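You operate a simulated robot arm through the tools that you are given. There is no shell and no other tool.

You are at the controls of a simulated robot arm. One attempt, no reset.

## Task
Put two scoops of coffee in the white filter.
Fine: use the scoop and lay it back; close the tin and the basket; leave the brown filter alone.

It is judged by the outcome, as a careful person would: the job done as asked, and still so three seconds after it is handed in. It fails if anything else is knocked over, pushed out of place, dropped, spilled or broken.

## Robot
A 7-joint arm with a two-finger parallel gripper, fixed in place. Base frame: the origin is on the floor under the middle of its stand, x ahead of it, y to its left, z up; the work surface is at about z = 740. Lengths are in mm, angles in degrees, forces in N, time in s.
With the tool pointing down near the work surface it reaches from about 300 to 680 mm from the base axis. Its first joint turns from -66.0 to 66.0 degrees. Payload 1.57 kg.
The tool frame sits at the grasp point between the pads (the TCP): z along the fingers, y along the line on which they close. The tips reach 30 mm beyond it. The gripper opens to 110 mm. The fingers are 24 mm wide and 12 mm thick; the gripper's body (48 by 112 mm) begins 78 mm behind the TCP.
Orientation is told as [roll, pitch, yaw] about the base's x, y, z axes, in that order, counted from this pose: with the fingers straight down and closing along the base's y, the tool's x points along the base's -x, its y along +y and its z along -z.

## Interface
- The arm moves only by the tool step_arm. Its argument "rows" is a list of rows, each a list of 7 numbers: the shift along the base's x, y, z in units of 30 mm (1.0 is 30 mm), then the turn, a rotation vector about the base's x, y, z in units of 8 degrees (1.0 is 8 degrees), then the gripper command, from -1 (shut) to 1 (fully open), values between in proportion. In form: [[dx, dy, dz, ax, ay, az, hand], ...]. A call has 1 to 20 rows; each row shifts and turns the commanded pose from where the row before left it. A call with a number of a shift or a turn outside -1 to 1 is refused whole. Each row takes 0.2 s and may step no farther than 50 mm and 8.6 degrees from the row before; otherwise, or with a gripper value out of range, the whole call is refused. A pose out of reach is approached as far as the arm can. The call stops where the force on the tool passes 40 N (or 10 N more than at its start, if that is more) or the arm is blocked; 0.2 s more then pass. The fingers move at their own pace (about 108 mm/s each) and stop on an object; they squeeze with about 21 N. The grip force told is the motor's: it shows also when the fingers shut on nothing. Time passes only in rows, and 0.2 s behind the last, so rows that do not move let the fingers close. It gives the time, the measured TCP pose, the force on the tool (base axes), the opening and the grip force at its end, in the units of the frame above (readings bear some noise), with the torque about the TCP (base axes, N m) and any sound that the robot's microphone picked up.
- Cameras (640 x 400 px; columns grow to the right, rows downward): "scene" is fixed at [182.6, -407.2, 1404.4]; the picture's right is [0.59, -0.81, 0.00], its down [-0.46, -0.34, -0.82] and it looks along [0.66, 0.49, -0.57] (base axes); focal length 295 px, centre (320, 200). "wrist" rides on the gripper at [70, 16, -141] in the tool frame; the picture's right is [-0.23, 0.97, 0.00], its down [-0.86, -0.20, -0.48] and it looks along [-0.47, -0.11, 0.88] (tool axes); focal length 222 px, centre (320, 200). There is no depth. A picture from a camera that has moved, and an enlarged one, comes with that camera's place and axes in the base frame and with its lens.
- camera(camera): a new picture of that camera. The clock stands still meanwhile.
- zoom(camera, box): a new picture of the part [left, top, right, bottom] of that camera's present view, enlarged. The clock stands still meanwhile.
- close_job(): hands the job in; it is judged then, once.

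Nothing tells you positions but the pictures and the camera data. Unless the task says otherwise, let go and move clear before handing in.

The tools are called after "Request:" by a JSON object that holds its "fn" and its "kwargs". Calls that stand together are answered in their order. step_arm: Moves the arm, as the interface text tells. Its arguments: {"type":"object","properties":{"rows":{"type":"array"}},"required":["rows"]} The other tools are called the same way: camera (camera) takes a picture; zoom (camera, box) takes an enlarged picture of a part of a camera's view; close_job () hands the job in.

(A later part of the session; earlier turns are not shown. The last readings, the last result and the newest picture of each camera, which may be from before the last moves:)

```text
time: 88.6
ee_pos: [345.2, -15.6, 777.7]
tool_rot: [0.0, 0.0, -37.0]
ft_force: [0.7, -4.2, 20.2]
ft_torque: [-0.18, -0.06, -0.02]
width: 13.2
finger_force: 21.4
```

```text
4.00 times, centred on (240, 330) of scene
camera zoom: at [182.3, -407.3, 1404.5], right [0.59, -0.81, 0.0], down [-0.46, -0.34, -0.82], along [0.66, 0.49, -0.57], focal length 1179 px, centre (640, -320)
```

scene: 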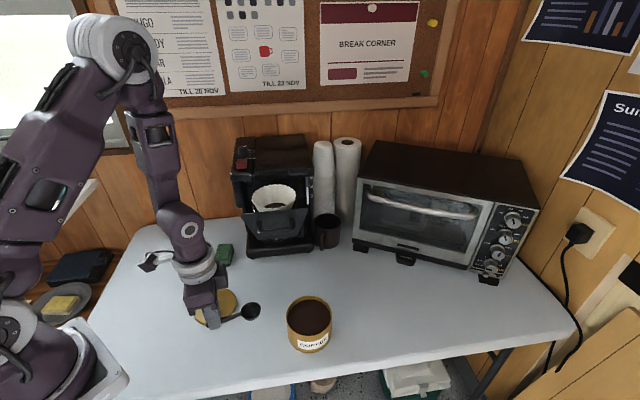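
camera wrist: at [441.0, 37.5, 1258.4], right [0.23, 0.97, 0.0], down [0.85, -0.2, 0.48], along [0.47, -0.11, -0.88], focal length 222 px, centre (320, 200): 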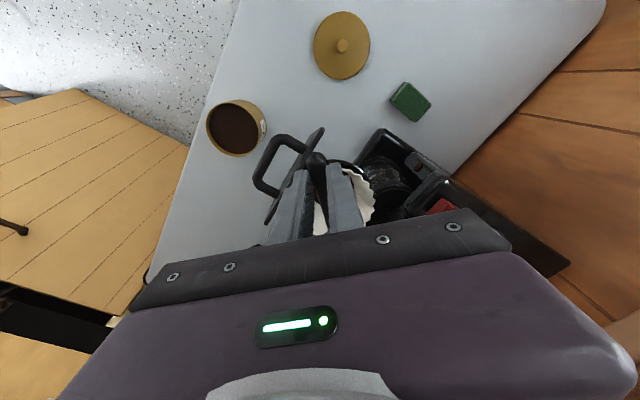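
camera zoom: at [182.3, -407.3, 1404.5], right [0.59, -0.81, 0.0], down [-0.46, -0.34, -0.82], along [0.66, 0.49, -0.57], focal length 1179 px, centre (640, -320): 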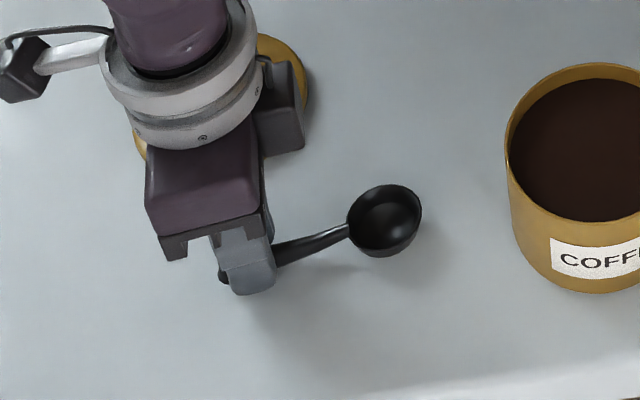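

The bowl is touching the table, within about 3 mm of its original height. I'll relax slightly and open gently.

Request:
{"fn": "step_arm", "kwargs": {"rows": [[0, 0, 0.05, 0, 0, 0, -1], [0, 0, 0, 0, 0, 0, -1], [0, 0, 0, 0, 0, 0, -0.7], [0, 0, 0, 0, 0, 0, -0.5], [0, 0, 0, 0, 0, 0, -0.3], [0, 0, 0, 0, 0, 0, -0.2], [0, 0, 0, 0, 0, 0, -0.2]]}}

Request:
{"fn": "zoom", "kwargs": {"camera": "wrist", "box": [250, 100, 410, 240]}}

Request:
{"fn": "zoom", "kwargs": {"camera": "scene", "box": [180, 280, 300, 380]}}

```text
time: 90.2
ee_pos: [345.7, -15.4, 778.7]
tool_rot: [0.0, -0.2, -37.0]
ft_force: [0.0, 0.0, 0.7]
ft_torque: [-0.01, 0.0, 0.02]
width: 44.3
finger_force: 0.0
```

```text
2.86 times, centred on (330, 170) of wrist
camera zoom: at [299.0, 39.3, 920.4], right [0.77, 0.64, 0.0], down [0.56, -0.67, 0.48], along [0.31, -0.37, -0.88], focal length 635 px, centre (291, 286)
```

zoom: 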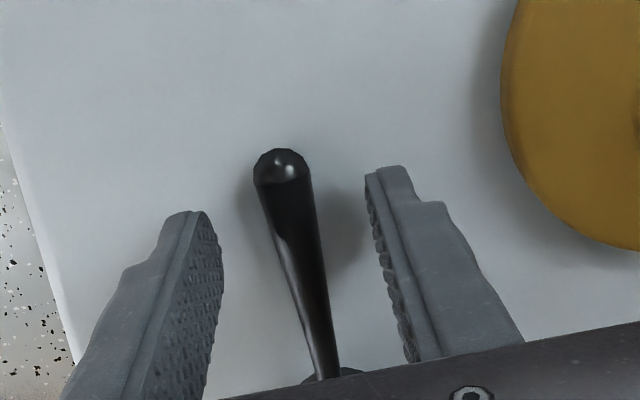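

```text
4.00 times, centred on (240, 330) of scene
camera zoom: at [182.6, -407.2, 1404.4], right [0.59, -0.81, 0.0], down [-0.46, -0.34, -0.82], along [0.66, 0.49, -0.57], focal length 1179 px, centre (640, -320)
```

zoom: 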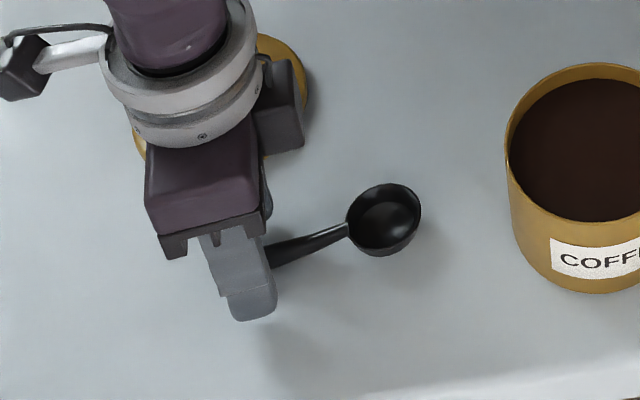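

The scoop is back where it lay. I'll lift clear and go to the lid, returning to zero yaw.

Request:
{"fn": "step_arm", "kwargs": {"rows": [[0, 0, 0.3, 0, 0, 0, -0.2], [0, 0, 0.7, 0, 0, 0, -0.2], [0, 0, 1, 0, 0, 0, -0.2], [0, 0, 1, 0, 0, 0, -0.2], [0, 0, 1, 0, 0, 0, -0.2], [0.35, 0.68, 0, 0, 0, 0.92, -0.2], [0.36, 0.69, 0, 0, 0, 0.92, -0.2], [0.36, 0.69, 0, 0, 0, 0.92, -0.2], [0.36, 0.69, 0, 0, 0, 0.92, -0.2], [0.36, 0.69, 0, 0, 0, 0.92, -0.2], [0, 0, 0, 0, 0, 0, -0.2]]}}

Request:
{"fn": "camera", "kwargs": {"camera": "wrist"}}

Request:
{"fn": "camera", "kwargs": {"camera": "scene"}}

```text
time: 92.6
ee_pos: [397.5, 87.1, 900.4]
tool_rot: [0.0, -0.1, 0.1]
ft_force: [0.4, 0.0, -0.3]
ft_torque: [0.0, 0.0, 0.01]
width: 44.1
finger_force: 0.0
```

```text
taken
camera wrist: at [328.3, 104.1, 1041.1], right [0.23, 0.97, 0.0], down [0.85, -0.2, 0.48], along [0.47, -0.11, -0.88], focal length 222 px, centre (320, 200)
```

wrist: 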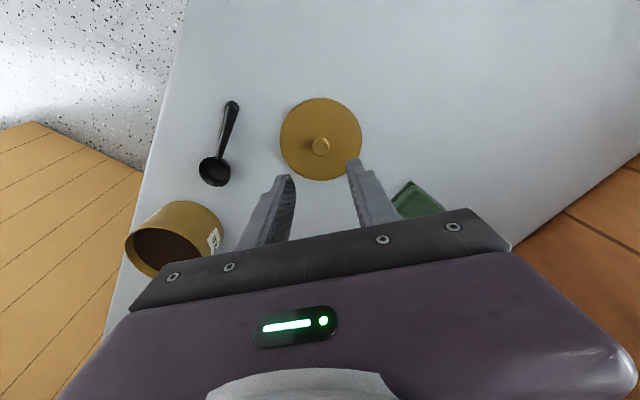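

```text
taken
```

scene: 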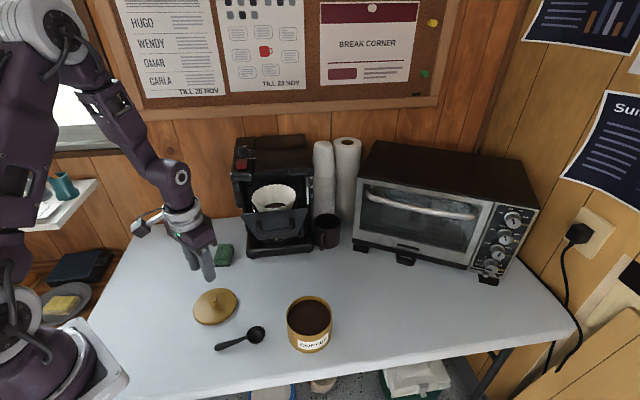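

The knob is directly below at (400, 87). I'll lower to the same grip height and close.

Request:
{"fn": "step_arm", "kwargs": {"rows": [[0.02, 0, -0.8, 0, 0, 0, -0.2], [0, 0, -0.8, 0, 0, 0, -0.2], [0, 0, -0.8, 0, 0, 0, -0.2], [0, 0, -0.6, 0, 0, 0, -0.2], [0, 0, -0.4, 0, 0, 0, -0.2], [0, 0, -0.2, 0, 0, 0, -0.2], [0, 0, 0, 0, 0, 0, -0.2]]}}

Request:
{"fn": "zoom", "kwargs": {"camera": "wrist", "box": [240, 80, 400, 220]}}

```text
time: 94.2
ee_pos: [401.0, 87.5, 792.9]
tool_rot: [0.0, 0.0, -0.1]
ft_force: [0.4, -0.5, -0.5]
ft_torque: [0.0, 0.02, -0.01]
width: 43.9
finger_force: 0.1
```

```text
2.86 times, centred on (320, 150) of wrist
camera zoom: at [330.7, 103.3, 934.2], right [0.23, 0.97, 0.0], down [0.85, -0.2, 0.48], along [0.47, -0.11, -0.88], focal length 635 px, centre (320, 343)
```

zoom: 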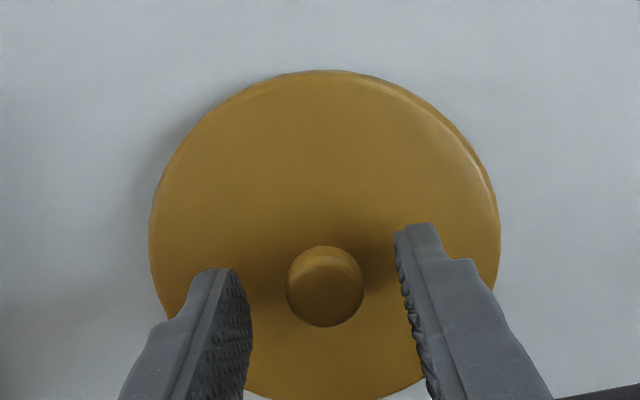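

Request:
{"fn": "step_arm", "kwargs": {"rows": [[0, 0, -0.04, 0, 0, 0, -0.2], [0, 0, 0, 0, 0, 0, -0.6], [0, 0, 0, 0, 0, 0, -1], [0, 0, 0, 0, 0, 0, -1], [0, 0, 0, 0, 0, 0, -1]]}}

Request:
{"fn": "step_arm", "kwargs": {"rows": [[0, 0, 0.2, 0, 0, 0, -1], [0, 0, 0.5, 0, 0, 0, -1], [0, 0, 0.9, 0, 0, 0, -1], [0, 0, 1, 0, 0, 0, -1], [0, 0, 1, 0, 0, 0, -1], [0, 0, 1, 0, 0, 0, -1], [0, 0, 0.5, 0, 0, 0, -1], [0, 0, 0, 0, 0, 0, -1]]}}

Request:
{"fn": "zoom", "kwargs": {"camera": "scene", "box": [130, 190, 340, 370]}}

```text
time: 95.4
ee_pos: [399.7, 87.4, 790.8]
tool_rot: [0.0, -0.1, -0.1]
ft_force: [0.0, 1.1, 0.6]
ft_torque: [0.02, -0.02, 0.01]
width: 20.2
finger_force: 20.8
```

```text
time: 97.2
ee_pos: [399.3, 87.5, 943.8]
tool_rot: [0.0, -0.2, -0.1]
ft_force: [-0.4, -0.3, -0.7]
ft_torque: [0.0, 0.0, -0.01]
width: 19.8
finger_force: 21.0
```

```text
2.22 times, centred on (235, 280) of scene
camera zoom: at [182.5, -407.2, 1404.4], right [0.59, -0.81, 0.0], down [-0.46, -0.34, -0.82], along [0.66, 0.49, -0.57], focal length 655 px, centre (509, 22)
```

zoom: 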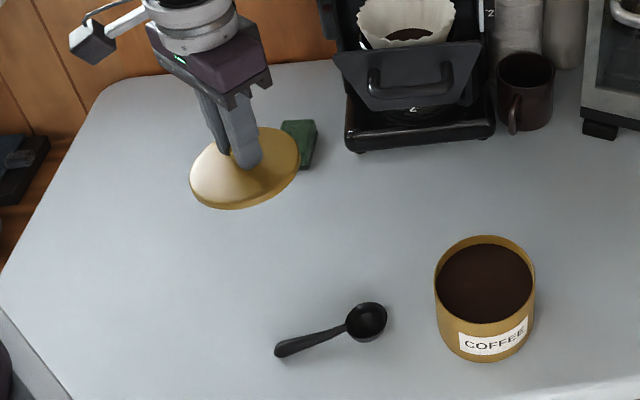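

The lid is held level. Before carrying it back I'll check that the tin hasn't shifted from where it was.

Request:
{"fn": "zoom", "kwargs": {"camera": "scene", "box": [260, 270, 360, 370]}}

Request:
{"fn": "zoom", "kwargs": {"camera": "wrist", "box": [110, 150, 270, 290]}}

```text
4.00 times, centred on (310, 320) of scene
camera zoom: at [182.5, -407.2, 1404.4], right [0.59, -0.81, 0.0], down [-0.46, -0.34, -0.82], along [0.66, 0.49, -0.57], focal length 1179 px, centre (360, -280)
```

zoom: 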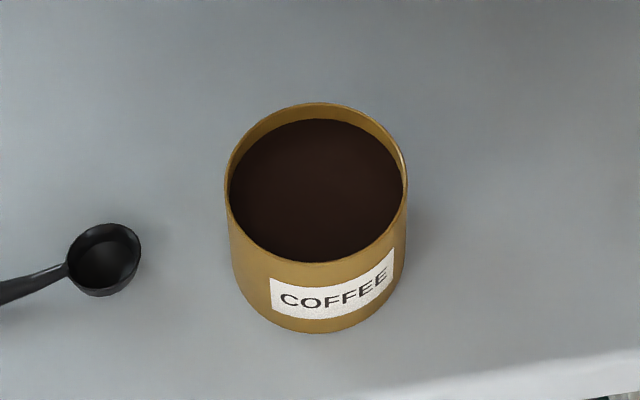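

```text
2.86 times, centred on (190, 220) of wrist
camera zoom: at [329.2, 103.8, 1085.2], right [0.23, 0.97, 0.0], down [0.85, -0.2, 0.48], along [0.47, -0.11, -0.88], focal length 635 px, centre (691, 143)
```

zoom: 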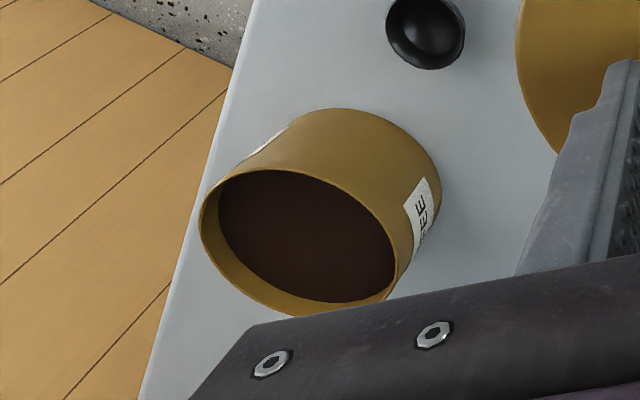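

The tin hasn't moved. I'll carry the lid back over it.

Request:
{"fn": "step_arm", "kwargs": {"rows": [[0.15, -0.4, 0, 0, 0, 0, -1], [0.3, -0.8, 0, 0, 0, 0, -1], [0.36, -1, 0, 0, 0, 0, -1], [0.36, -1, 0, 0, 0, 0, -1], [0.37, -1, 0, 0, 0, 0, -1], [0.37, -1, 0, 0, 0, 0, -1], [0.37, -1, 0, 0, 0, 0, -1], [0.33, -0.9, 0, 0, 0, 0, -1], [0.2, -0.53, 0, 0, 0, 0, -1], [0.107, -0.3, -0.3, 0, 0, 0, -1], [0, 0, -0.6, 0, 0, 0, -1], [0, 0, -0.6, 0, 0, 0, -1], [0, 0, -0.4, 0, 0, 0, -1], [0, 0, 0, 0, 0, 0, -1], [0, 0, 0, 0, 0, 0, -1]]}}

Request:
{"fn": "zoom", "kwargs": {"camera": "scene", "box": [240, 230, 380, 370]}}

Request:
{"fn": "zoom", "kwargs": {"camera": "wrist", "box": [240, 80, 400, 220]}}

```text
time: 100.4
ee_pos: [487.7, -150.9, 885.6]
tool_rot: [0.1, -0.1, 0.0]
ft_force: [0.5, 0.6, -0.1]
ft_torque: [0.02, -0.03, -0.02]
width: 19.9
finger_force: 20.6
```

```text
2.86 times, centred on (310, 300) of scene
camera zoom: at [182.6, -407.2, 1404.4], right [0.59, -0.81, 0.0], down [-0.46, -0.34, -0.82], along [0.66, 0.49, -0.57], focal length 842 px, centre (349, -86)
```

zoom: 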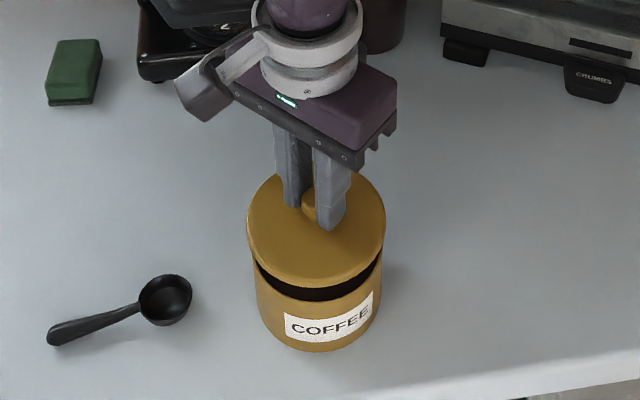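

```text
2.86 times, centred on (320, 150) of wrist
camera zoom: at [417.5, -134.9, 1026.5], right [0.23, 0.97, 0.0], down [0.85, -0.2, 0.48], along [0.47, -0.11, -0.88], focal length 635 px, centre (320, 343)
```

zoom: 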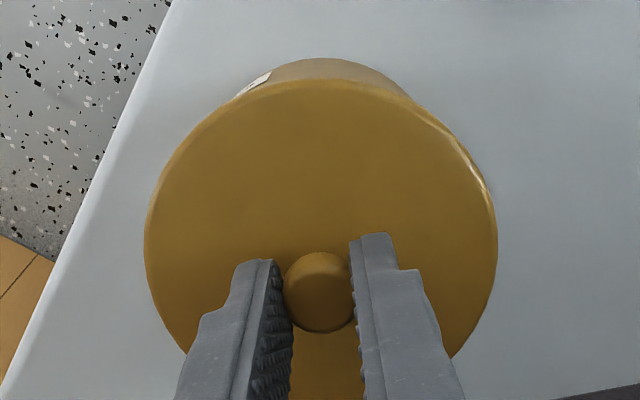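

The alignment matches the lift-off picture. I'll lower slowly until it seats.

Request:
{"fn": "step_arm", "kwargs": {"rows": [[0, 0, -0.2, 0, 0, 0, -1], [0, 0, -0.2, 0, 0, 0, -1], [0, 0, -0.15, 0, 0, 0, -1], [0, 0, -0.1, 0, 0, 0, -1], [0, 0, 0, 0, 0, 0, -1]]}}

Request:
{"fn": "step_arm", "kwargs": {"rows": [[0, 0, -0.07, 0, 0, 0, -1], [0, 0, -0.07, 0, 0, 0, -1], [0, 0, 0, 0, 0, 0, -1]]}}

Request:
{"fn": "zoom", "kwargs": {"camera": "scene", "box": [270, 250, 350, 370]}}

```text
time: 101.6
ee_pos: [487.8, -149.8, 866.1]
tool_rot: [0.0, -0.1, -0.1]
ft_force: [-0.6, -0.4, -0.1]
ft_torque: [0.03, -0.02, -0.02]
width: 19.8
finger_force: 21.0
```

```text
time: 102.4
ee_pos: [487.0, -149.2, 860.7]
tool_rot: [0.0, 0.0, -0.1]
ft_force: [-0.2, 0.7, -0.8]
ft_torque: [-0.01, 0.02, 0.01]
width: 20.0
finger_force: 21.0
```

```text
3.33 times, centred on (310, 310) of scene
camera zoom: at [182.6, -407.2, 1404.4], right [0.59, -0.81, 0.0], down [-0.46, -0.34, -0.82], along [0.66, 0.49, -0.57], focal length 982 px, centre (353, -167)
```

zoom: 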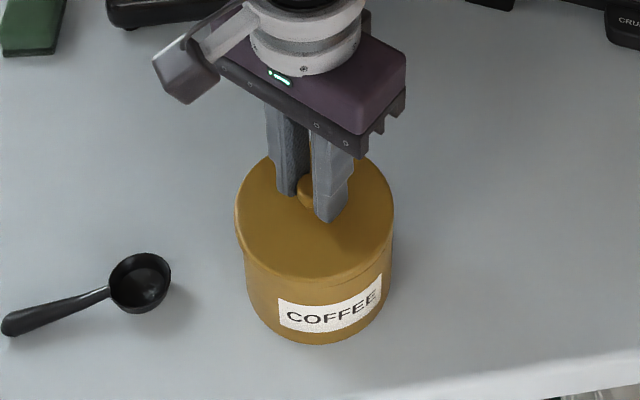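

Request:
{"fn": "zoom", "kwargs": {"camera": "scene", "box": [285, 290, 335, 360]}}

```text
5.71 times, centred on (310, 325) of scene
camera zoom: at [182.6, -407.2, 1404.4], right [0.59, -0.81, 0.0], down [-0.46, -0.34, -0.82], along [0.66, 0.49, -0.57], focal length 1684 px, centre (377, -514)
```

zoom: 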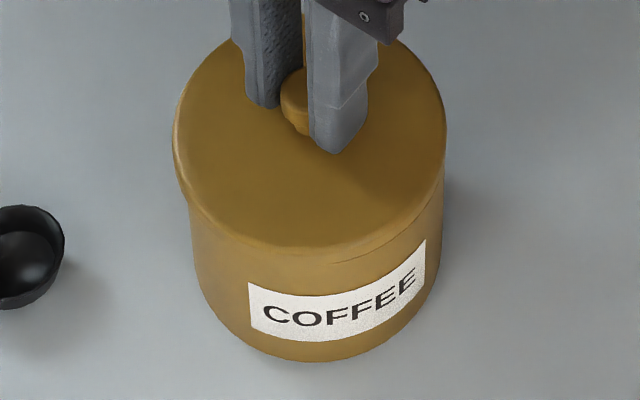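

It's almost seated but sits about 1.5 mm toward the left. I'll nudge it to centre and lower until it rests.

Request:
{"fn": "step_arm", "kwargs": {"rows": [[0.03, -0.045, 0, 0, 0, 0, -1], [0, 0, -0.04, 0, 0, 0, -1], [0, 0, 0, 0, 0, 0, -1]]}}

Request:
{"fn": "zoom", "kwargs": {"camera": "scene", "box": [285, 290, 335, 360]}}

```text
time: 103.2
ee_pos: [490.2, -150.1, 861.6]
tool_rot: [0.0, -0.1, -0.1]
ft_force: [0.4, 0.6, -0.6]
ft_torque: [0.01, 0.01, 0.0]
width: 19.8
finger_force: 21.4
```

```text
5.71 times, centred on (310, 325) of scene
camera zoom: at [182.6, -407.2, 1404.4], right [0.59, -0.81, 0.0], down [-0.46, -0.34, -0.82], along [0.66, 0.49, -0.57], focal length 1684 px, centre (377, -514)
```

zoom: 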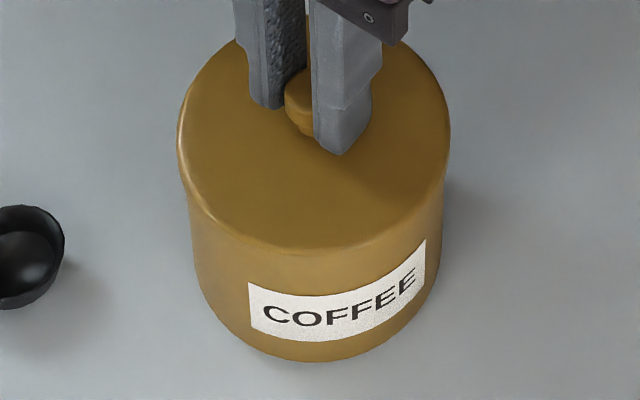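

Request:
{"fn": "step_arm", "kwargs": {"rows": [[0, 0, -0.04, 0, 0, 0, -1], [0, 0, 0, 0, 0, 0, -1]]}}

Request:
{"fn": "step_arm", "kwargs": {"rows": [[0, 0, -0.04, 0, 0, 0, -1], [0, 0, 0, 0, 0, 0, -1]]}}

```text
time: 103.8
ee_pos: [487.9, -150.4, 859.4]
tool_rot: [0.0, 0.0, -0.2]
ft_force: [0.7, -0.4, -0.2]
ft_torque: [-0.02, -0.01, -0.01]
width: 19.7
finger_force: 21.0
```

```text
time: 104.4
ee_pos: [490.0, -150.0, 858.9]
tool_rot: [0.0, -0.1, 0.0]
ft_force: [0.0, -0.2, -0.4]
ft_torque: [-0.03, 0.01, 0.0]
width: 20.1
finger_force: 20.8
```

Request:
{"fn": "step_arm", "kwargs": {"rows": [[0, 0, -0.04, 0, 0, 0, -1], [0, 0, 0, 0, 0, 0, -1]]}}

Request:
{"fn": "zoom", "kwargs": {"camera": "scene", "box": [285, 290, 335, 360]}}

```text
time: 105.0
ee_pos: [487.7, -149.7, 859.3]
tool_rot: [0.1, -0.1, 0.0]
ft_force: [-1.7, 5.2, 19.2]
ft_torque: [0.17, 0.11, 0.04]
width: 19.8
finger_force: 21.1
heard: snap
```

```text
5.71 times, centred on (310, 325) of scene
camera zoom: at [182.2, -407.0, 1404.6], right [0.59, -0.81, 0.0], down [-0.46, -0.34, -0.82], along [0.66, 0.49, -0.57], focal length 1684 px, centre (377, -514)
```

zoom: 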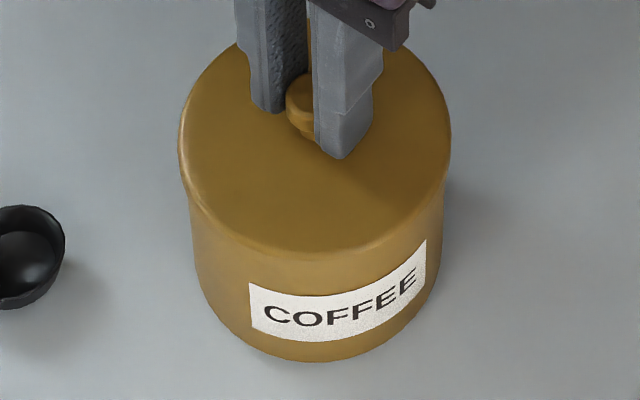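

A snap was heard and the lid is seated. I'll relax, open and lift away.

Request:
{"fn": "step_arm", "kwargs": {"rows": [[0, 0, 0.04, 0, 0, 0, -1], [0, 0, 0, 0, 0, 0, -0.5], [0, 0, 0, 0, 0, 0, -0.2], [0, 0, 0, 0, 0, 0, -0.2]]}}

Request:
{"fn": "step_arm", "kwargs": {"rows": [[0, 0, 0.3, 0, 0, 0, -0.2], [0, 0, 0.7, 0, 0, 0, -0.2], [0, 0, 1, 0, 0, 0, -0.2], [0, 0, 1, 0, 0, 0, -0.2], [0, 0, 1, 0, 0, 0, -0.2], [-0.5, 0, 1, 0, 0, 0, -0.2], [-0.5, 0, 1, 0, 0, 0, -0.2], [-0.5, 0, 0.7, 0, 0, 0, -0.2], [0, 0, 0, 0, 0, 0, -0.2]]}}

Request:
{"fn": "camera", "kwargs": {"camera": "scene"}}

Request:
{"fn": "zoom", "kwargs": {"camera": "scene", "box": [190, 270, 370, 380]}}

Request:
{"fn": "camera", "kwargs": {"camera": "wrist"}}

```text
time: 106.0
ee_pos: [490.0, -150.2, 858.4]
tool_rot: [0.0, -0.1, -0.1]
ft_force: [0.4, 0.5, -0.5]
ft_torque: [0.02, -0.02, 0.0]
width: 44.0
finger_force: 0.1
```

```text
time: 108.0
ee_pos: [443.9, -153.6, 1059.8]
tool_rot: [0.1, -0.1, -0.1]
ft_force: [0.6, 0.9, 0.2]
ft_torque: [-0.01, 0.01, -0.01]
width: 44.1
finger_force: 0.0
```

```text
taken
```

scene: 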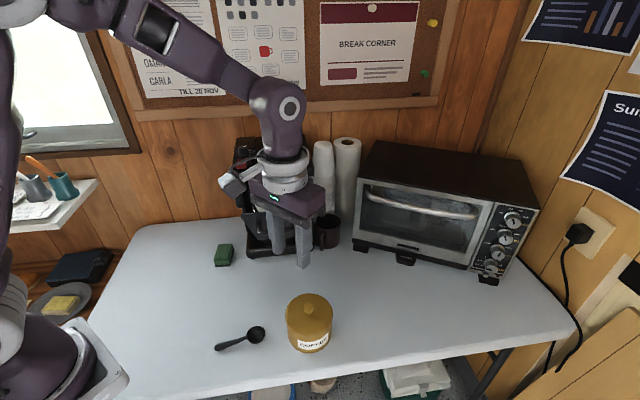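

```text
3.56 times, centred on (280, 325) of scene
camera zoom: at [182.5, -407.2, 1404.4], right [0.59, -0.81, 0.0], down [-0.46, -0.34, -0.82], along [0.66, 0.49, -0.57], focal length 1048 px, centre (462, -244)
```

zoom: 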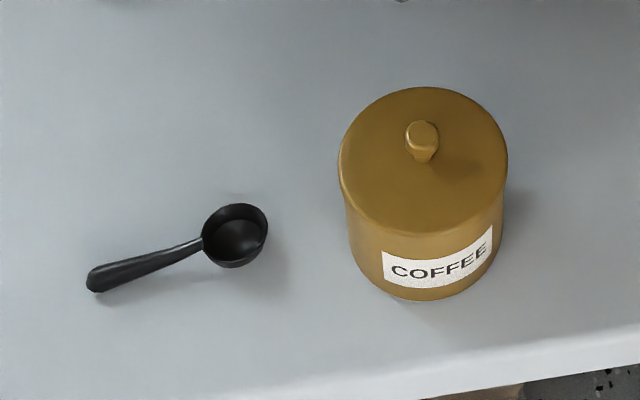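

```text
taken
camera wrist: at [374.2, -137.4, 1201.4], right [0.23, 0.97, 0.0], down [0.85, -0.2, 0.48], along [0.47, -0.11, -0.88], focal length 222 px, centre (320, 200)
```

wrist: 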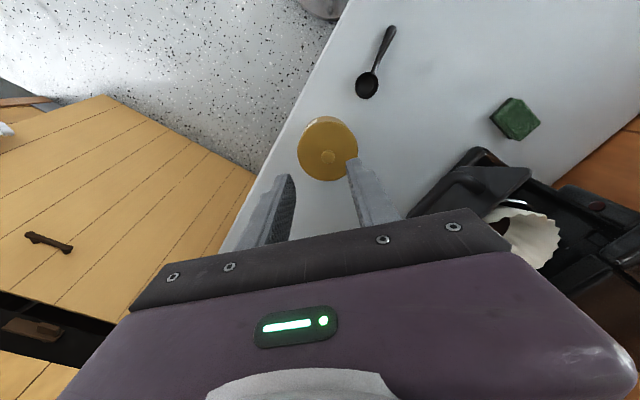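

The tin and scoop match their starting pictures. Next is closing the basket: I'll face the machine squarely (yaw 45°) with closed fingers and study the handle.

Request:
{"fn": "step_arm", "kwargs": {"rows": [[0.1, 0.3, 0.3, 0, 0, 0.9, -0.6], [0.15, 0.35, 0.3, 0, 0, 0.95, -1], [0.15, 0.35, 0.3, 0, 0, 0.95, -1], [0.15, 0.35, 0.3, 0, 0, 0.95, -1], [0.1, 0.35, 0, 0, 0, 0.95, -1], [0.1, 0.35, 0, 0, 0, 0.95, -1], [0, 0, 0, 0, 0, 0, -1]]}}

Request:
{"fn": "camera", "kwargs": {"camera": "wrist"}}

Request:
{"fn": "zoom", "kwargs": {"camera": "scene", "box": [210, 110, 350, 270]}}

```text
time: 109.6
ee_pos: [467.4, -90.9, 1094.7]
tool_rot: [0.0, -0.1, 45.2]
ft_force: [0.3, -0.6, 0.8]
ft_torque: [0.01, 0.01, 0.02]
width: 0.0
finger_force: 20.8
```

```text
taken
camera wrist: at [405.5, -129.3, 1236.6], right [-0.53, 0.85, 0.0], down [0.74, 0.47, 0.48], along [0.41, 0.25, -0.88], focal length 222 px, centre (320, 200)
```

wrist: 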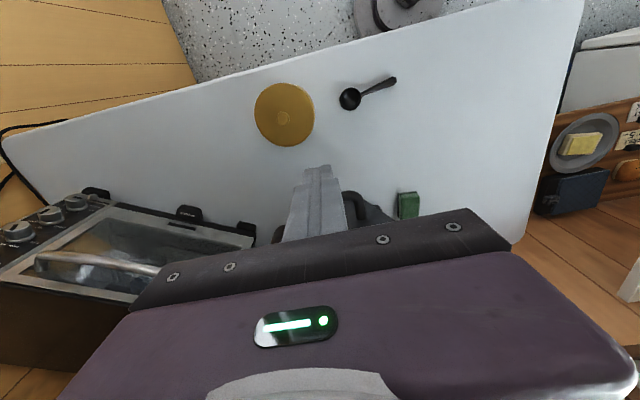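

```text
2.50 times, centred on (280, 190) of scene
camera zoom: at [182.6, -407.2, 1404.4], right [0.59, -0.81, 0.0], down [-0.46, -0.34, -0.82], along [0.66, 0.49, -0.57], focal length 737 px, centre (420, 225)
```

zoom: 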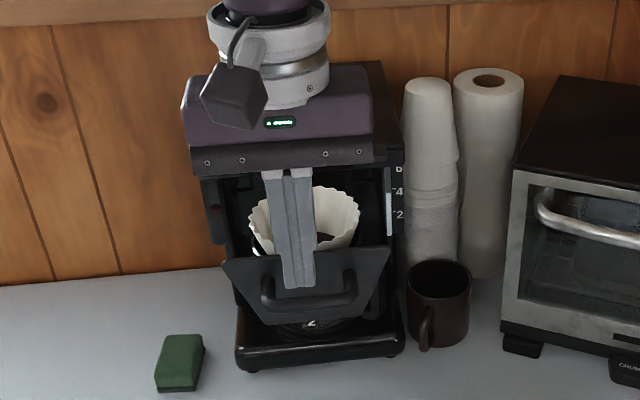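

The bowl, filter and handle are clear. The handle bar is at about b=334 (45° axis), z about 985, so I'll lower closed fingers in front of it.

Request:
{"fn": "step_arm", "kwargs": {"rows": [[0.05, -0.05, -0.8, 0, 0, 0, -1], [0, 0, -0.9, 0, 0, 0, -1], [0, 0, -0.9, 0, 0, 0, -1], [0, 0, -0.7, 0, 0, 0, -1], [0, 0, 0, 0, 0, 0, -1]]}}

Request:
{"fn": "zoom", "kwargs": {"camera": "scene", "box": [210, 110, 350, 270]}}

Request:
{"fn": "camera", "kwargs": {"camera": "wrist"}}

```text
time: 110.8
ee_pos: [465.2, -91.7, 998.1]
tool_rot: [0.0, 0.0, 45.1]
ft_force: [-0.7, 0.5, 0.0]
ft_torque: [0.0, -0.02, -0.02]
width: 0.0
finger_force: 21.3
```

```text
2.50 times, centred on (280, 190) of scene
camera zoom: at [182.6, -407.2, 1404.4], right [0.59, -0.81, 0.0], down [-0.46, -0.34, -0.82], along [0.66, 0.49, -0.57], focal length 737 px, centre (420, 225)
```

zoom: 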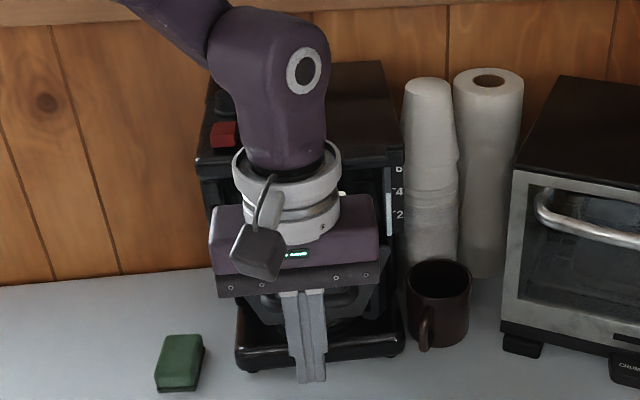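

```text
taken
camera wrist: at [404.9, -130.2, 1140.1], right [-0.53, 0.85, 0.0], down [0.74, 0.46, 0.48], along [0.41, 0.25, -0.88], focal length 222 px, centre (320, 200)
```

wrist: 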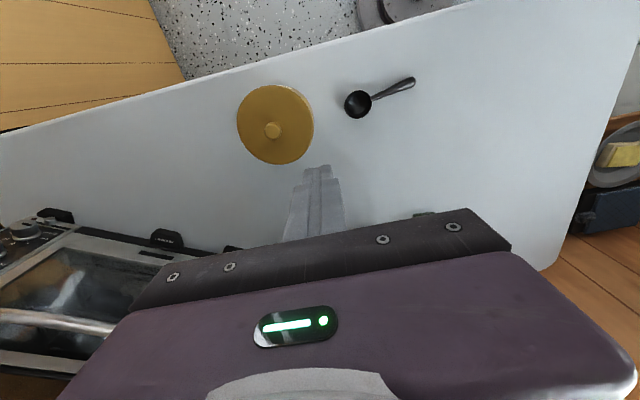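

Request:
{"fn": "step_arm", "kwargs": {"rows": [[0.236, 0.236, 0, 0, 0, 0, -1], [0.236, 0.236, 0, 0, 0, 0, -1], [0.236, 0.236, 0, 0, 0, 0, -1], [0.118, 0.118, 0, 0, 0, 0, -1], [0.118, 0.118, 0, 0, 0, 0, -1], [0, 0, 0, 0, 0, 0, -1]]}}

Request:
{"fn": "zoom", "kwargs": {"camera": "scene", "box": [210, 110, 350, 270]}}

```text
time: 112.2
ee_pos: [496.4, -63.0, 997.5]
tool_rot: [0.1, 0.0, 45.1]
ft_force: [-0.5, 0.9, -0.7]
ft_torque: [0.02, 0.0, -0.02]
width: 0.0
finger_force: 20.9
```

```text
2.50 times, centred on (280, 190) of scene
camera zoom: at [182.6, -407.2, 1404.4], right [0.59, -0.81, 0.0], down [-0.46, -0.34, -0.82], along [0.66, 0.49, -0.57], focal length 737 px, centre (420, 225)
```

zoom: 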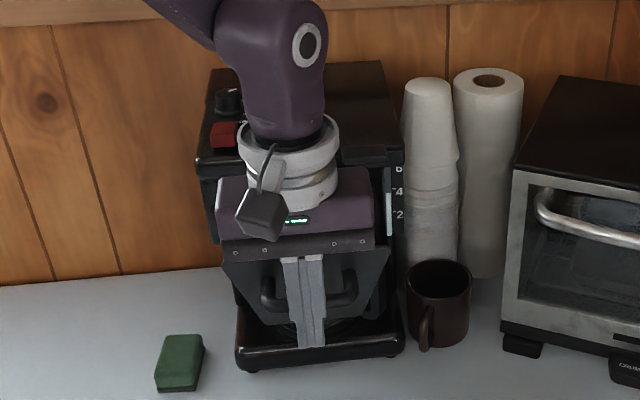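

The fingers are lined up with the middle of the handle. I'll go on gently until contact, then push.

Request:
{"fn": "step_arm", "kwargs": {"rows": [[0.1, 0.1, 0, 0, 0, 0, -1], [0.1, 0.1, 0, 0, 0, 0, -1], [0.1, 0.1, 0, 0, 0, 0, -1], [0, 0, 0, 0, 0, 0, -1]]}}

```text
time: 113.2
ee_pos: [505.5, -52.9, 996.4]
tool_rot: [0.1, 0.0, 45.1]
ft_force: [-1.8, 0.0, 0.2]
ft_torque: [0.01, 0.04, -0.01]
width: 0.0
finger_force: 21.3
```

Request:
{"fn": "step_arm", "kwargs": {"rows": [[0.1, 0.1, 0, 0, 0, 0, -1], [0.1, 0.1, 0, 0, 0, 0, -1], [0.1, 0.1, 0, 0, 0, 0, -1], [0, 0, 0, 0, 0, 0, -1]]}}

Request:
{"fn": "zoom", "kwargs": {"camera": "scene", "box": [210, 110, 350, 270]}}

```text
time: 114.2
ee_pos: [512.9, -46.7, 997.4]
tool_rot: [0.1, -0.1, 45.1]
ft_force: [-1.6, -0.2, -0.5]
ft_torque: [0.0, 0.0, 0.04]
width: 0.0
finger_force: 21.1
```

```text
2.50 times, centred on (280, 190) of scene
camera zoom: at [182.5, -407.2, 1404.4], right [0.59, -0.81, 0.0], down [-0.46, -0.34, -0.82], along [0.66, 0.49, -0.57], focal length 737 px, centre (420, 225)
```

zoom: 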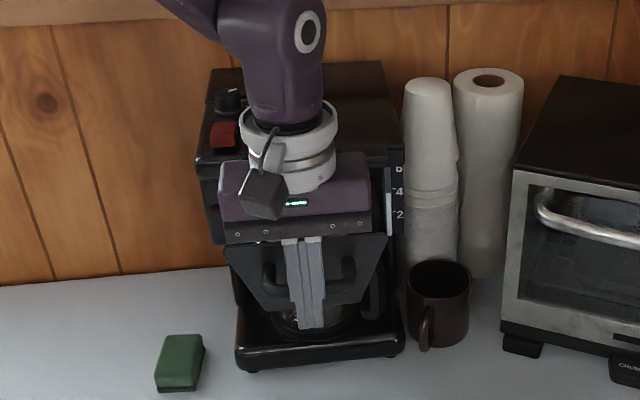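

The basket is sliding in with almost no force. I'll continue steadily.

Request:
{"fn": "step_arm", "kwargs": {"rows": [[0.2, 0.2, 0, 0, 0, 0, -1], [0.2, 0.2, 0, 0, 0, 0, -1], [0.2, 0.2, 0, 0, 0, 0, -1], [0.2, 0.2, 0, 0, 0, 0, -1], [0.2, 0.2, 0, 0, 0, 0, -1], [0.1, 0.1, 0, 0, 0, 0, -1], [0, 0, 0, 0, 0, 0, -1]]}}

Request:
{"fn": "zoom", "kwargs": {"camera": "scene", "box": [210, 110, 350, 270]}}

```text
time: 115.8
ee_pos: [546.1, -13.3, 995.9]
tool_rot: [0.0, -0.2, 45.2]
ft_force: [0.5, -1.3, -1.2]
ft_torque: [-0.05, 0.03, 0.02]
width: 0.0
finger_force: 20.8
```

```text
2.50 times, centred on (280, 190) of scene
camera zoom: at [182.6, -407.3, 1404.4], right [0.59, -0.81, 0.0], down [-0.46, -0.34, -0.82], along [0.66, 0.49, -0.57], focal length 737 px, centre (420, 225)
```

zoom: 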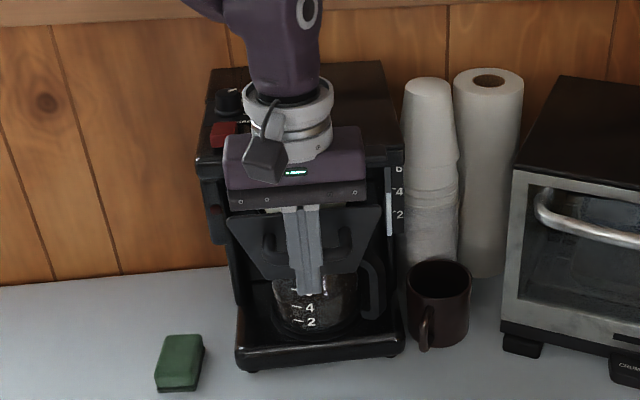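

Request:
{"fn": "step_arm", "kwargs": {"rows": [[0.2, 0.2, 0, 0, 0, 0, -1], [0.2, 0.2, 0, 0, 0, 0, -1], [0.2, 0.2, 0, 0, 0, 0, -1], [0.1, 0.1, 0, 0, 0, 0, -1], [0, 0, 0, 0, 0, 0, -1]]}}

Request:
{"fn": "zoom", "kwargs": {"camera": "scene", "box": [210, 110, 350, 270]}}

```text
time: 117.0
ee_pos: [567.7, 9.9, 997.1]
tool_rot: [0.0, -0.2, 45.0]
ft_force: [-0.8, -0.4, -0.1]
ft_torque: [-0.01, -0.03, 0.01]
width: 0.0
finger_force: 21.3
```

```text
2.50 times, centred on (280, 190) of scene
camera zoom: at [182.6, -407.2, 1404.4], right [0.59, -0.81, 0.0], down [-0.46, -0.34, -0.82], along [0.66, 0.49, -0.57], focal length 737 px, centre (420, 225)
```

zoom: 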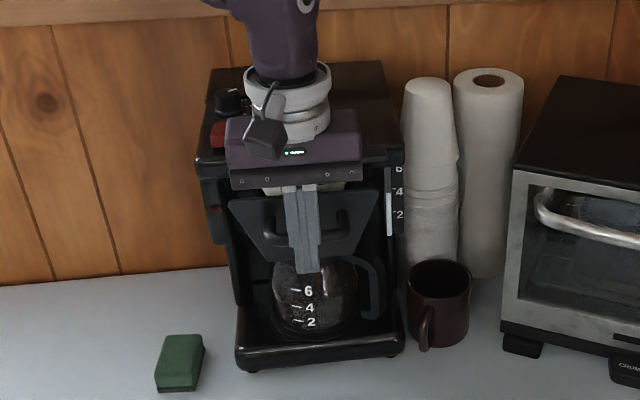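

Request:
{"fn": "step_arm", "kwargs": {"rows": [[0.1, 0.1, 0, 0, 0, 0, -1], [0.1, 0.1, 0, 0, 0, 0, -1], [0.1, 0.1, 0, 0, 0, 0, -1], [0, 0, 0, 0, 0, 0, -1]]}}

Request:
{"fn": "zoom", "kwargs": {"camera": "scene", "box": [210, 110, 350, 270]}}

```text
time: 118.0
ee_pos: [576.6, 19.3, 997.4]
tool_rot: [0.0, -0.2, 45.1]
ft_force: [0.7, -0.4, 0.2]
ft_torque: [0.02, 0.01, 0.0]
width: 0.1
finger_force: 21.2
```

```text
2.50 times, centred on (280, 190) of scene
camera zoom: at [182.5, -407.2, 1404.4], right [0.59, -0.81, 0.0], down [-0.46, -0.34, -0.82], along [0.66, 0.49, -0.57], focal length 737 px, centre (420, 225)
```

zoom: 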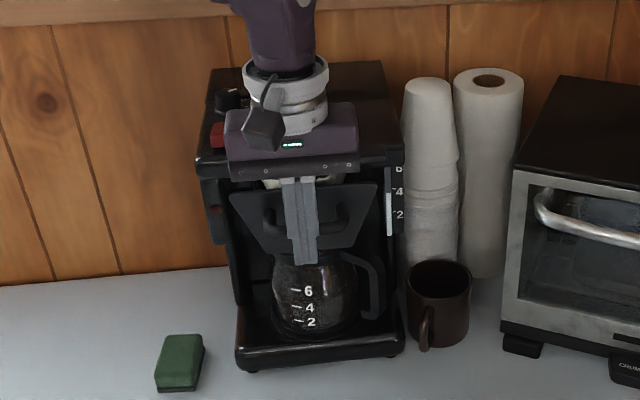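

Request:
{"fn": "zoom", "kwargs": {"camera": "scene", "box": [245, 150, 315, 230]}}

Request:
{"fn": "camera", "kwargs": {"camera": "wrist"}}

```text
5.00 times, centred on (280, 190) of scene
camera zoom: at [182.5, -407.2, 1404.4], right [0.59, -0.81, 0.0], down [-0.46, -0.34, -0.82], along [0.66, 0.49, -0.57], focal length 1474 px, centre (520, 250)
```

zoom: 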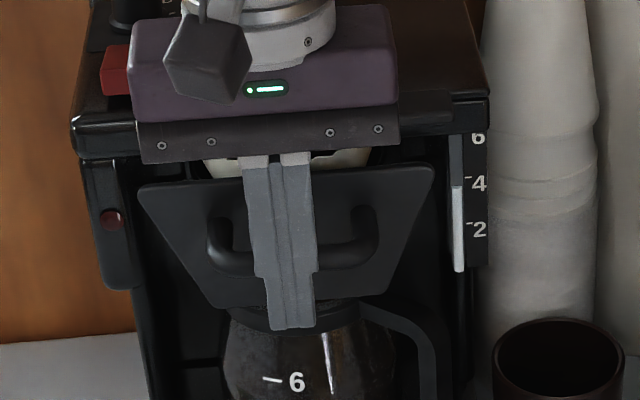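

```text
taken
camera wrist: at [515.0, -19.5, 1139.2], right [-0.53, 0.85, 0.0], down [0.74, 0.46, 0.48], along [0.41, 0.25, -0.88], focal length 222 px, centre (320, 200)
```

wrist: 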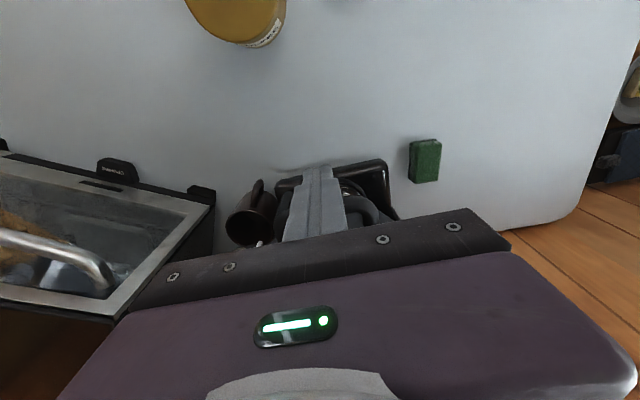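

I'll raise the hand 18 mm so its body stays well above the machine's head while the fingers still press the handle, then continue pushing.

Request:
{"fn": "step_arm", "kwargs": {"rows": [[-0.07, -0.07, 0, 0, 0, 0, -1], [0, 0, 0.3, 0, 0, 0, -1], [0, 0, 0.3, 0, 0, 0, -1], [0.1, 0.1, 0, 0, 0, 0, -1], [0.1, 0.1, 0, 0, 0, 0, -1], [0, 0, 0, 0, 0, 0, -1]]}}

Request:
{"fn": "zoom", "kwargs": {"camera": "scene", "box": [245, 150, 315, 230]}}

```text
time: 119.4
ee_pos: [580.6, 21.7, 1014.5]
tool_rot: [-0.1, -0.1, 45.2]
ft_force: [0.6, -0.8, 0.1]
ft_torque: [-0.01, 0.01, -0.01]
width: 0.0
finger_force: 21.3
```

```text
5.00 times, centred on (280, 190) of scene
camera zoom: at [182.5, -407.3, 1404.4], right [0.59, -0.81, 0.0], down [-0.46, -0.34, -0.82], along [0.66, 0.49, -0.57], focal length 1474 px, centre (520, 250)
```

zoom: 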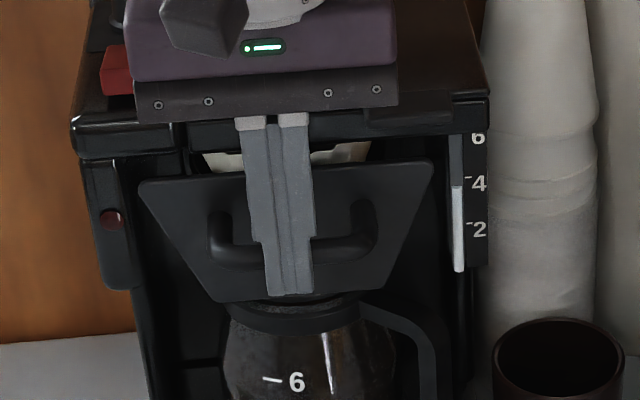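

Request:
{"fn": "step_arm", "kwargs": {"rows": [[0.08, 0.08, 0, 0, 0, 0, -1], [0.08, 0.08, 0, 0, 0, 0, -1], [0.08, 0.08, 0, 0, 0, 0, -1], [0, 0, 0, 0, 0, 0, -1]]}}

Request:
{"fn": "zoom", "kwargs": {"camera": "scene", "box": [245, 150, 315, 230]}}

```text
time: 120.4
ee_pos: [588.2, 29.5, 1015.9]
tool_rot: [0.0, -0.1, 45.2]
ft_force: [-0.5, 0.1, 0.0]
ft_torque: [0.02, 0.03, 0.02]
width: 0.1
finger_force: 20.8
```

```text
5.00 times, centred on (280, 190) of scene
camera zoom: at [182.5, -407.2, 1404.4], right [0.59, -0.81, 0.0], down [-0.46, -0.34, -0.82], along [0.66, 0.49, -0.57], focal length 1474 px, centre (520, 250)
```

zoom: 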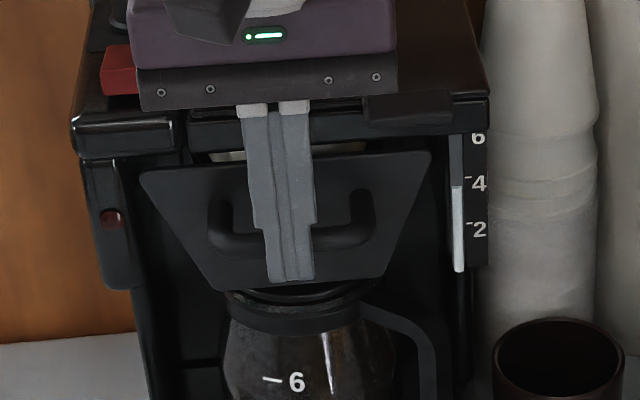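

Request:
{"fn": "step_arm", "kwargs": {"rows": [[0.08, 0.08, 0, 0, 0, 0, -1], [0.08, 0.08, 0, 0, 0, 0, -1], [0.08, 0.08, 0, 0, 0, 0, -1], [0, 0, 0, 0, 0, 0, -1]]}}

Request:
{"fn": "zoom", "kwargs": {"camera": "scene", "box": [245, 150, 315, 230]}}

```text
time: 121.4
ee_pos: [593.9, 35.1, 1015.8]
tool_rot: [0.0, 0.0, 45.1]
ft_force: [-4.3, -2.4, 2.0]
ft_torque: [-0.05, 0.05, 0.0]
width: 0.0
finger_force: 21.2
```

```text
5.00 times, centred on (280, 190) of scene
camera zoom: at [182.4, -407.3, 1404.4], right [0.59, -0.81, 0.0], down [-0.46, -0.34, -0.82], along [0.66, 0.49, -0.57], focal length 1474 px, centre (520, 250)
```

zoom: 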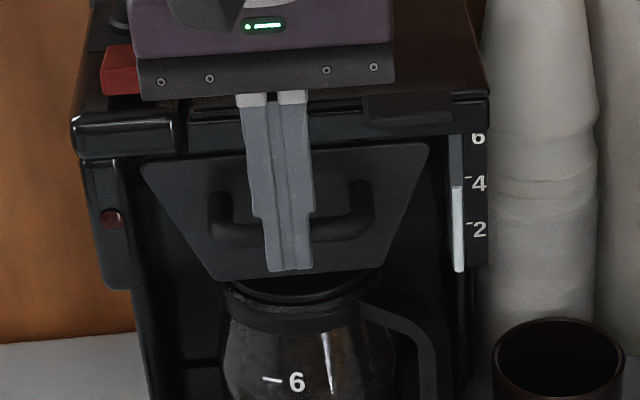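

Resistance is just starting, so the basket is nearly home. I'll go on in small steps.

Request:
{"fn": "step_arm", "kwargs": {"rows": [[0.05, 0.05, 0, 0, 0, 0, -1], [0.05, 0.05, 0, 0, 0, 0, -1], [0, 0, 0, 0, 0, 0, -1]]}}

Request:
{"fn": "zoom", "kwargs": {"camera": "scene", "box": [245, 150, 315, 230]}}

```text
time: 122.2
ee_pos: [595.1, 36.5, 1015.0]
tool_rot: [0.1, 0.4, 45.0]
ft_force: [-31.8, -22.9, 10.9]
ft_torque: [-0.65, 0.4, 0.13]
width: 0.0
finger_force: 20.7
```

```text
5.00 times, centred on (280, 190) of scene
camera zoom: at [181.4, -407.9, 1404.4], right [0.59, -0.81, 0.0], down [-0.46, -0.34, -0.82], along [0.66, 0.49, -0.57], focal length 1474 px, centre (520, 250)
```

zoom: 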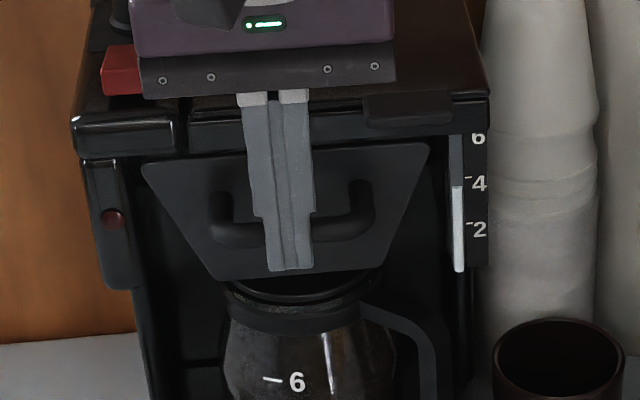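

That's about 40 N, which looks like the end stop. I'll back off and check the basket and that the machine hasn't moved.

Request:
{"fn": "step_arm", "kwargs": {"rows": [[-0.15, -0.15, 0, 0, 0, 0, -1], [-0.4, -0.4, 0, 0, 0, 0, -1], [-0.6, -0.6, 0, 0, 0, 0, -1], [-0.6, -0.6, 0, 0, 0, 0, -1], [-0.6, -0.6, 0.3, 0, 0, 0, -1], [-0.6, -0.6, 0.6, 0, 0, 0, -1], [-0.6, -0.6, 0.6, 0, 0, 0, -1], [-0.6, -0.6, 0.6, 0, 0, 0, -1], [0, 0, 0, 0, 0, 0, -1]]}}

Request:
{"fn": "zoom", "kwargs": {"camera": "scene", "box": [210, 110, 350, 270]}}

Request:
{"fn": "camera", "kwargs": {"camera": "scene"}}

Request:
{"fn": "camera", "kwargs": {"camera": "wrist"}}

```text
time: 124.2
ee_pos: [476.0, -87.9, 1077.7]
tool_rot: [0.0, 0.0, 45.1]
ft_force: [-0.5, 0.0, 0.0]
ft_torque: [-0.02, -0.01, -0.04]
width: 0.0
finger_force: 21.2
```

```text
2.50 times, centred on (280, 190) of scene
camera zoom: at [182.5, -407.2, 1404.4], right [0.59, -0.81, 0.0], down [-0.46, -0.34, -0.82], along [0.66, 0.49, -0.57], focal length 737 px, centre (420, 225)
```

zoom: 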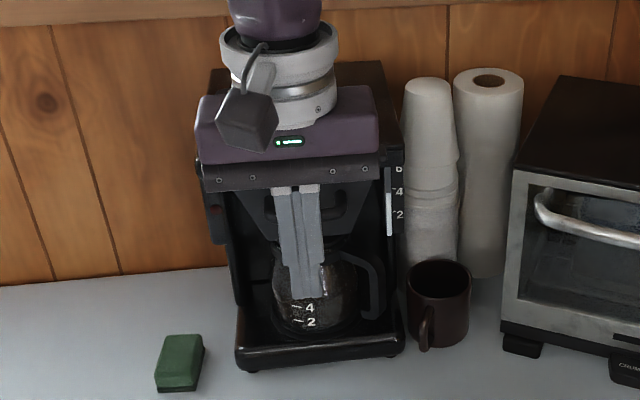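

```text
taken
```

scene: 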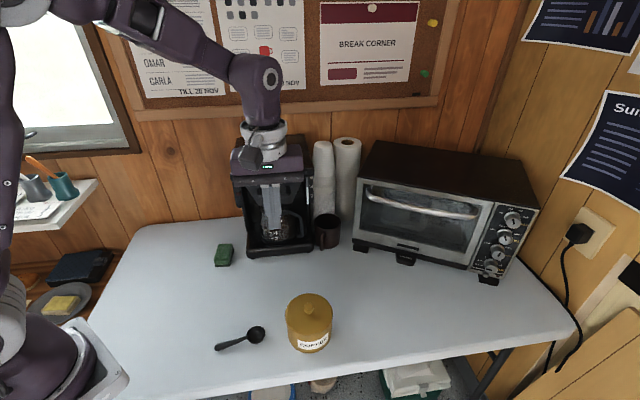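

```text
taken
camera wrist: at [414.1, -125.9, 1218.9], right [-0.53, 0.85, 0.0], down [0.74, 0.46, 0.48], along [0.41, 0.25, -0.88], focal length 222 px, centre (320, 200)
```

wrist: 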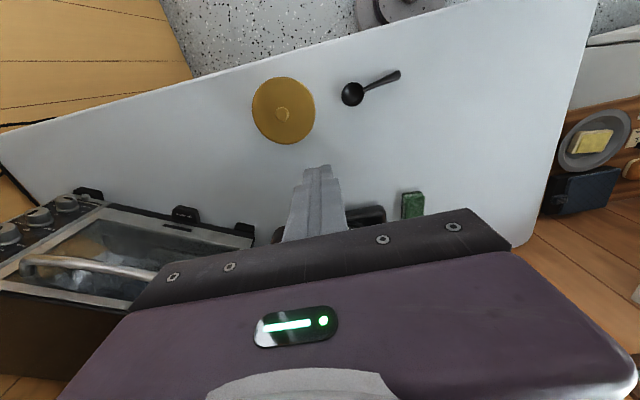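

The machine's base hasn't moved. I'll move the arm aside for an unobstructed look at the closed basket.

Request:
{"fn": "step_arm", "kwargs": {"rows": [[-0.9, 0, 0.6, 0, 0, -0.6, -1], [-0.9, 0.2, 0.8, 0, 0, -0.8, -1], [-0.7, 0.5, 0.8, 0, 0, -0.8, -1], [-0.2, 0.9, 0.8, 0, 0, -0.8, -1], [0, 1, 0.5, 0, 0, -0.8, -1], [0, 1, 0, 0, 0, -0.8, -1], [0, 1, 0, 0, 0, -0.8, -1], [0, 1, 0, 0, 0, -0.24, -1], [0, 0, 0, 0, 0, 0, -1]]}}

Request:
{"fn": "camera", "kwargs": {"camera": "scene"}}

Request:
{"fn": "zoom", "kwargs": {"camera": "scene", "box": [210, 120, 350, 270]}}

Request:
{"fn": "camera", "kwargs": {"camera": "wrist"}}

```text
time: 126.2
ee_pos: [391.2, 81.7, 1182.8]
tool_rot: [0.0, 0.0, 0.0]
ft_force: [-0.1, 0.5, 0.3]
ft_torque: [0.02, 0.03, -0.01]
width: 0.0
finger_force: 21.0
```

```text
taken
```

scene: 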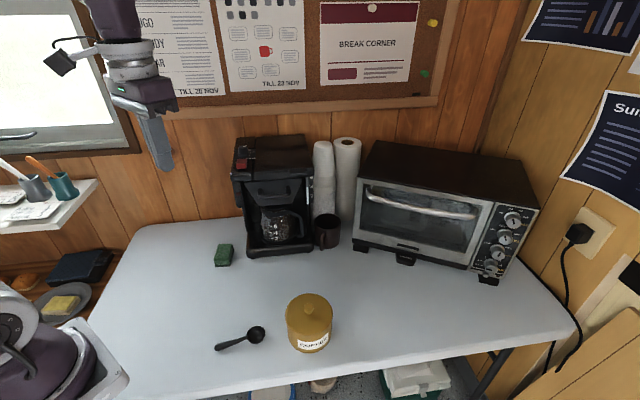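

```text
2.67 times, centred on (280, 195) of scene
camera zoom: at [182.6, -407.2, 1404.4], right [0.59, -0.81, 0.0], down [-0.46, -0.34, -0.82], along [0.66, 0.49, -0.57], focal length 786 px, centre (427, 213)
```

zoom: 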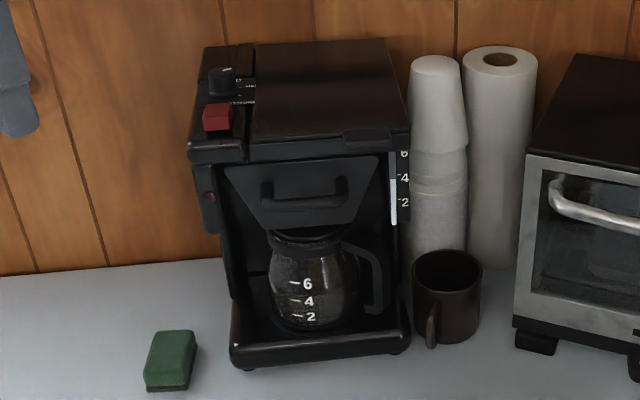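

```text
taken
camera wrist: at [321.0, 97.8, 1324.5], right [0.23, 0.97, 0.0], down [0.85, -0.2, 0.48], along [0.47, -0.11, -0.88], focal length 222 px, centre (320, 200)
```

wrist: 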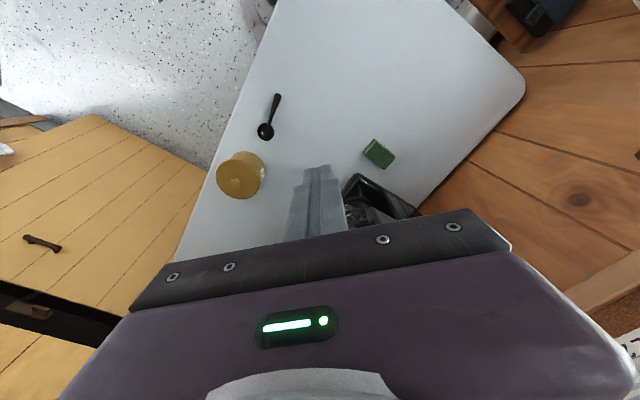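

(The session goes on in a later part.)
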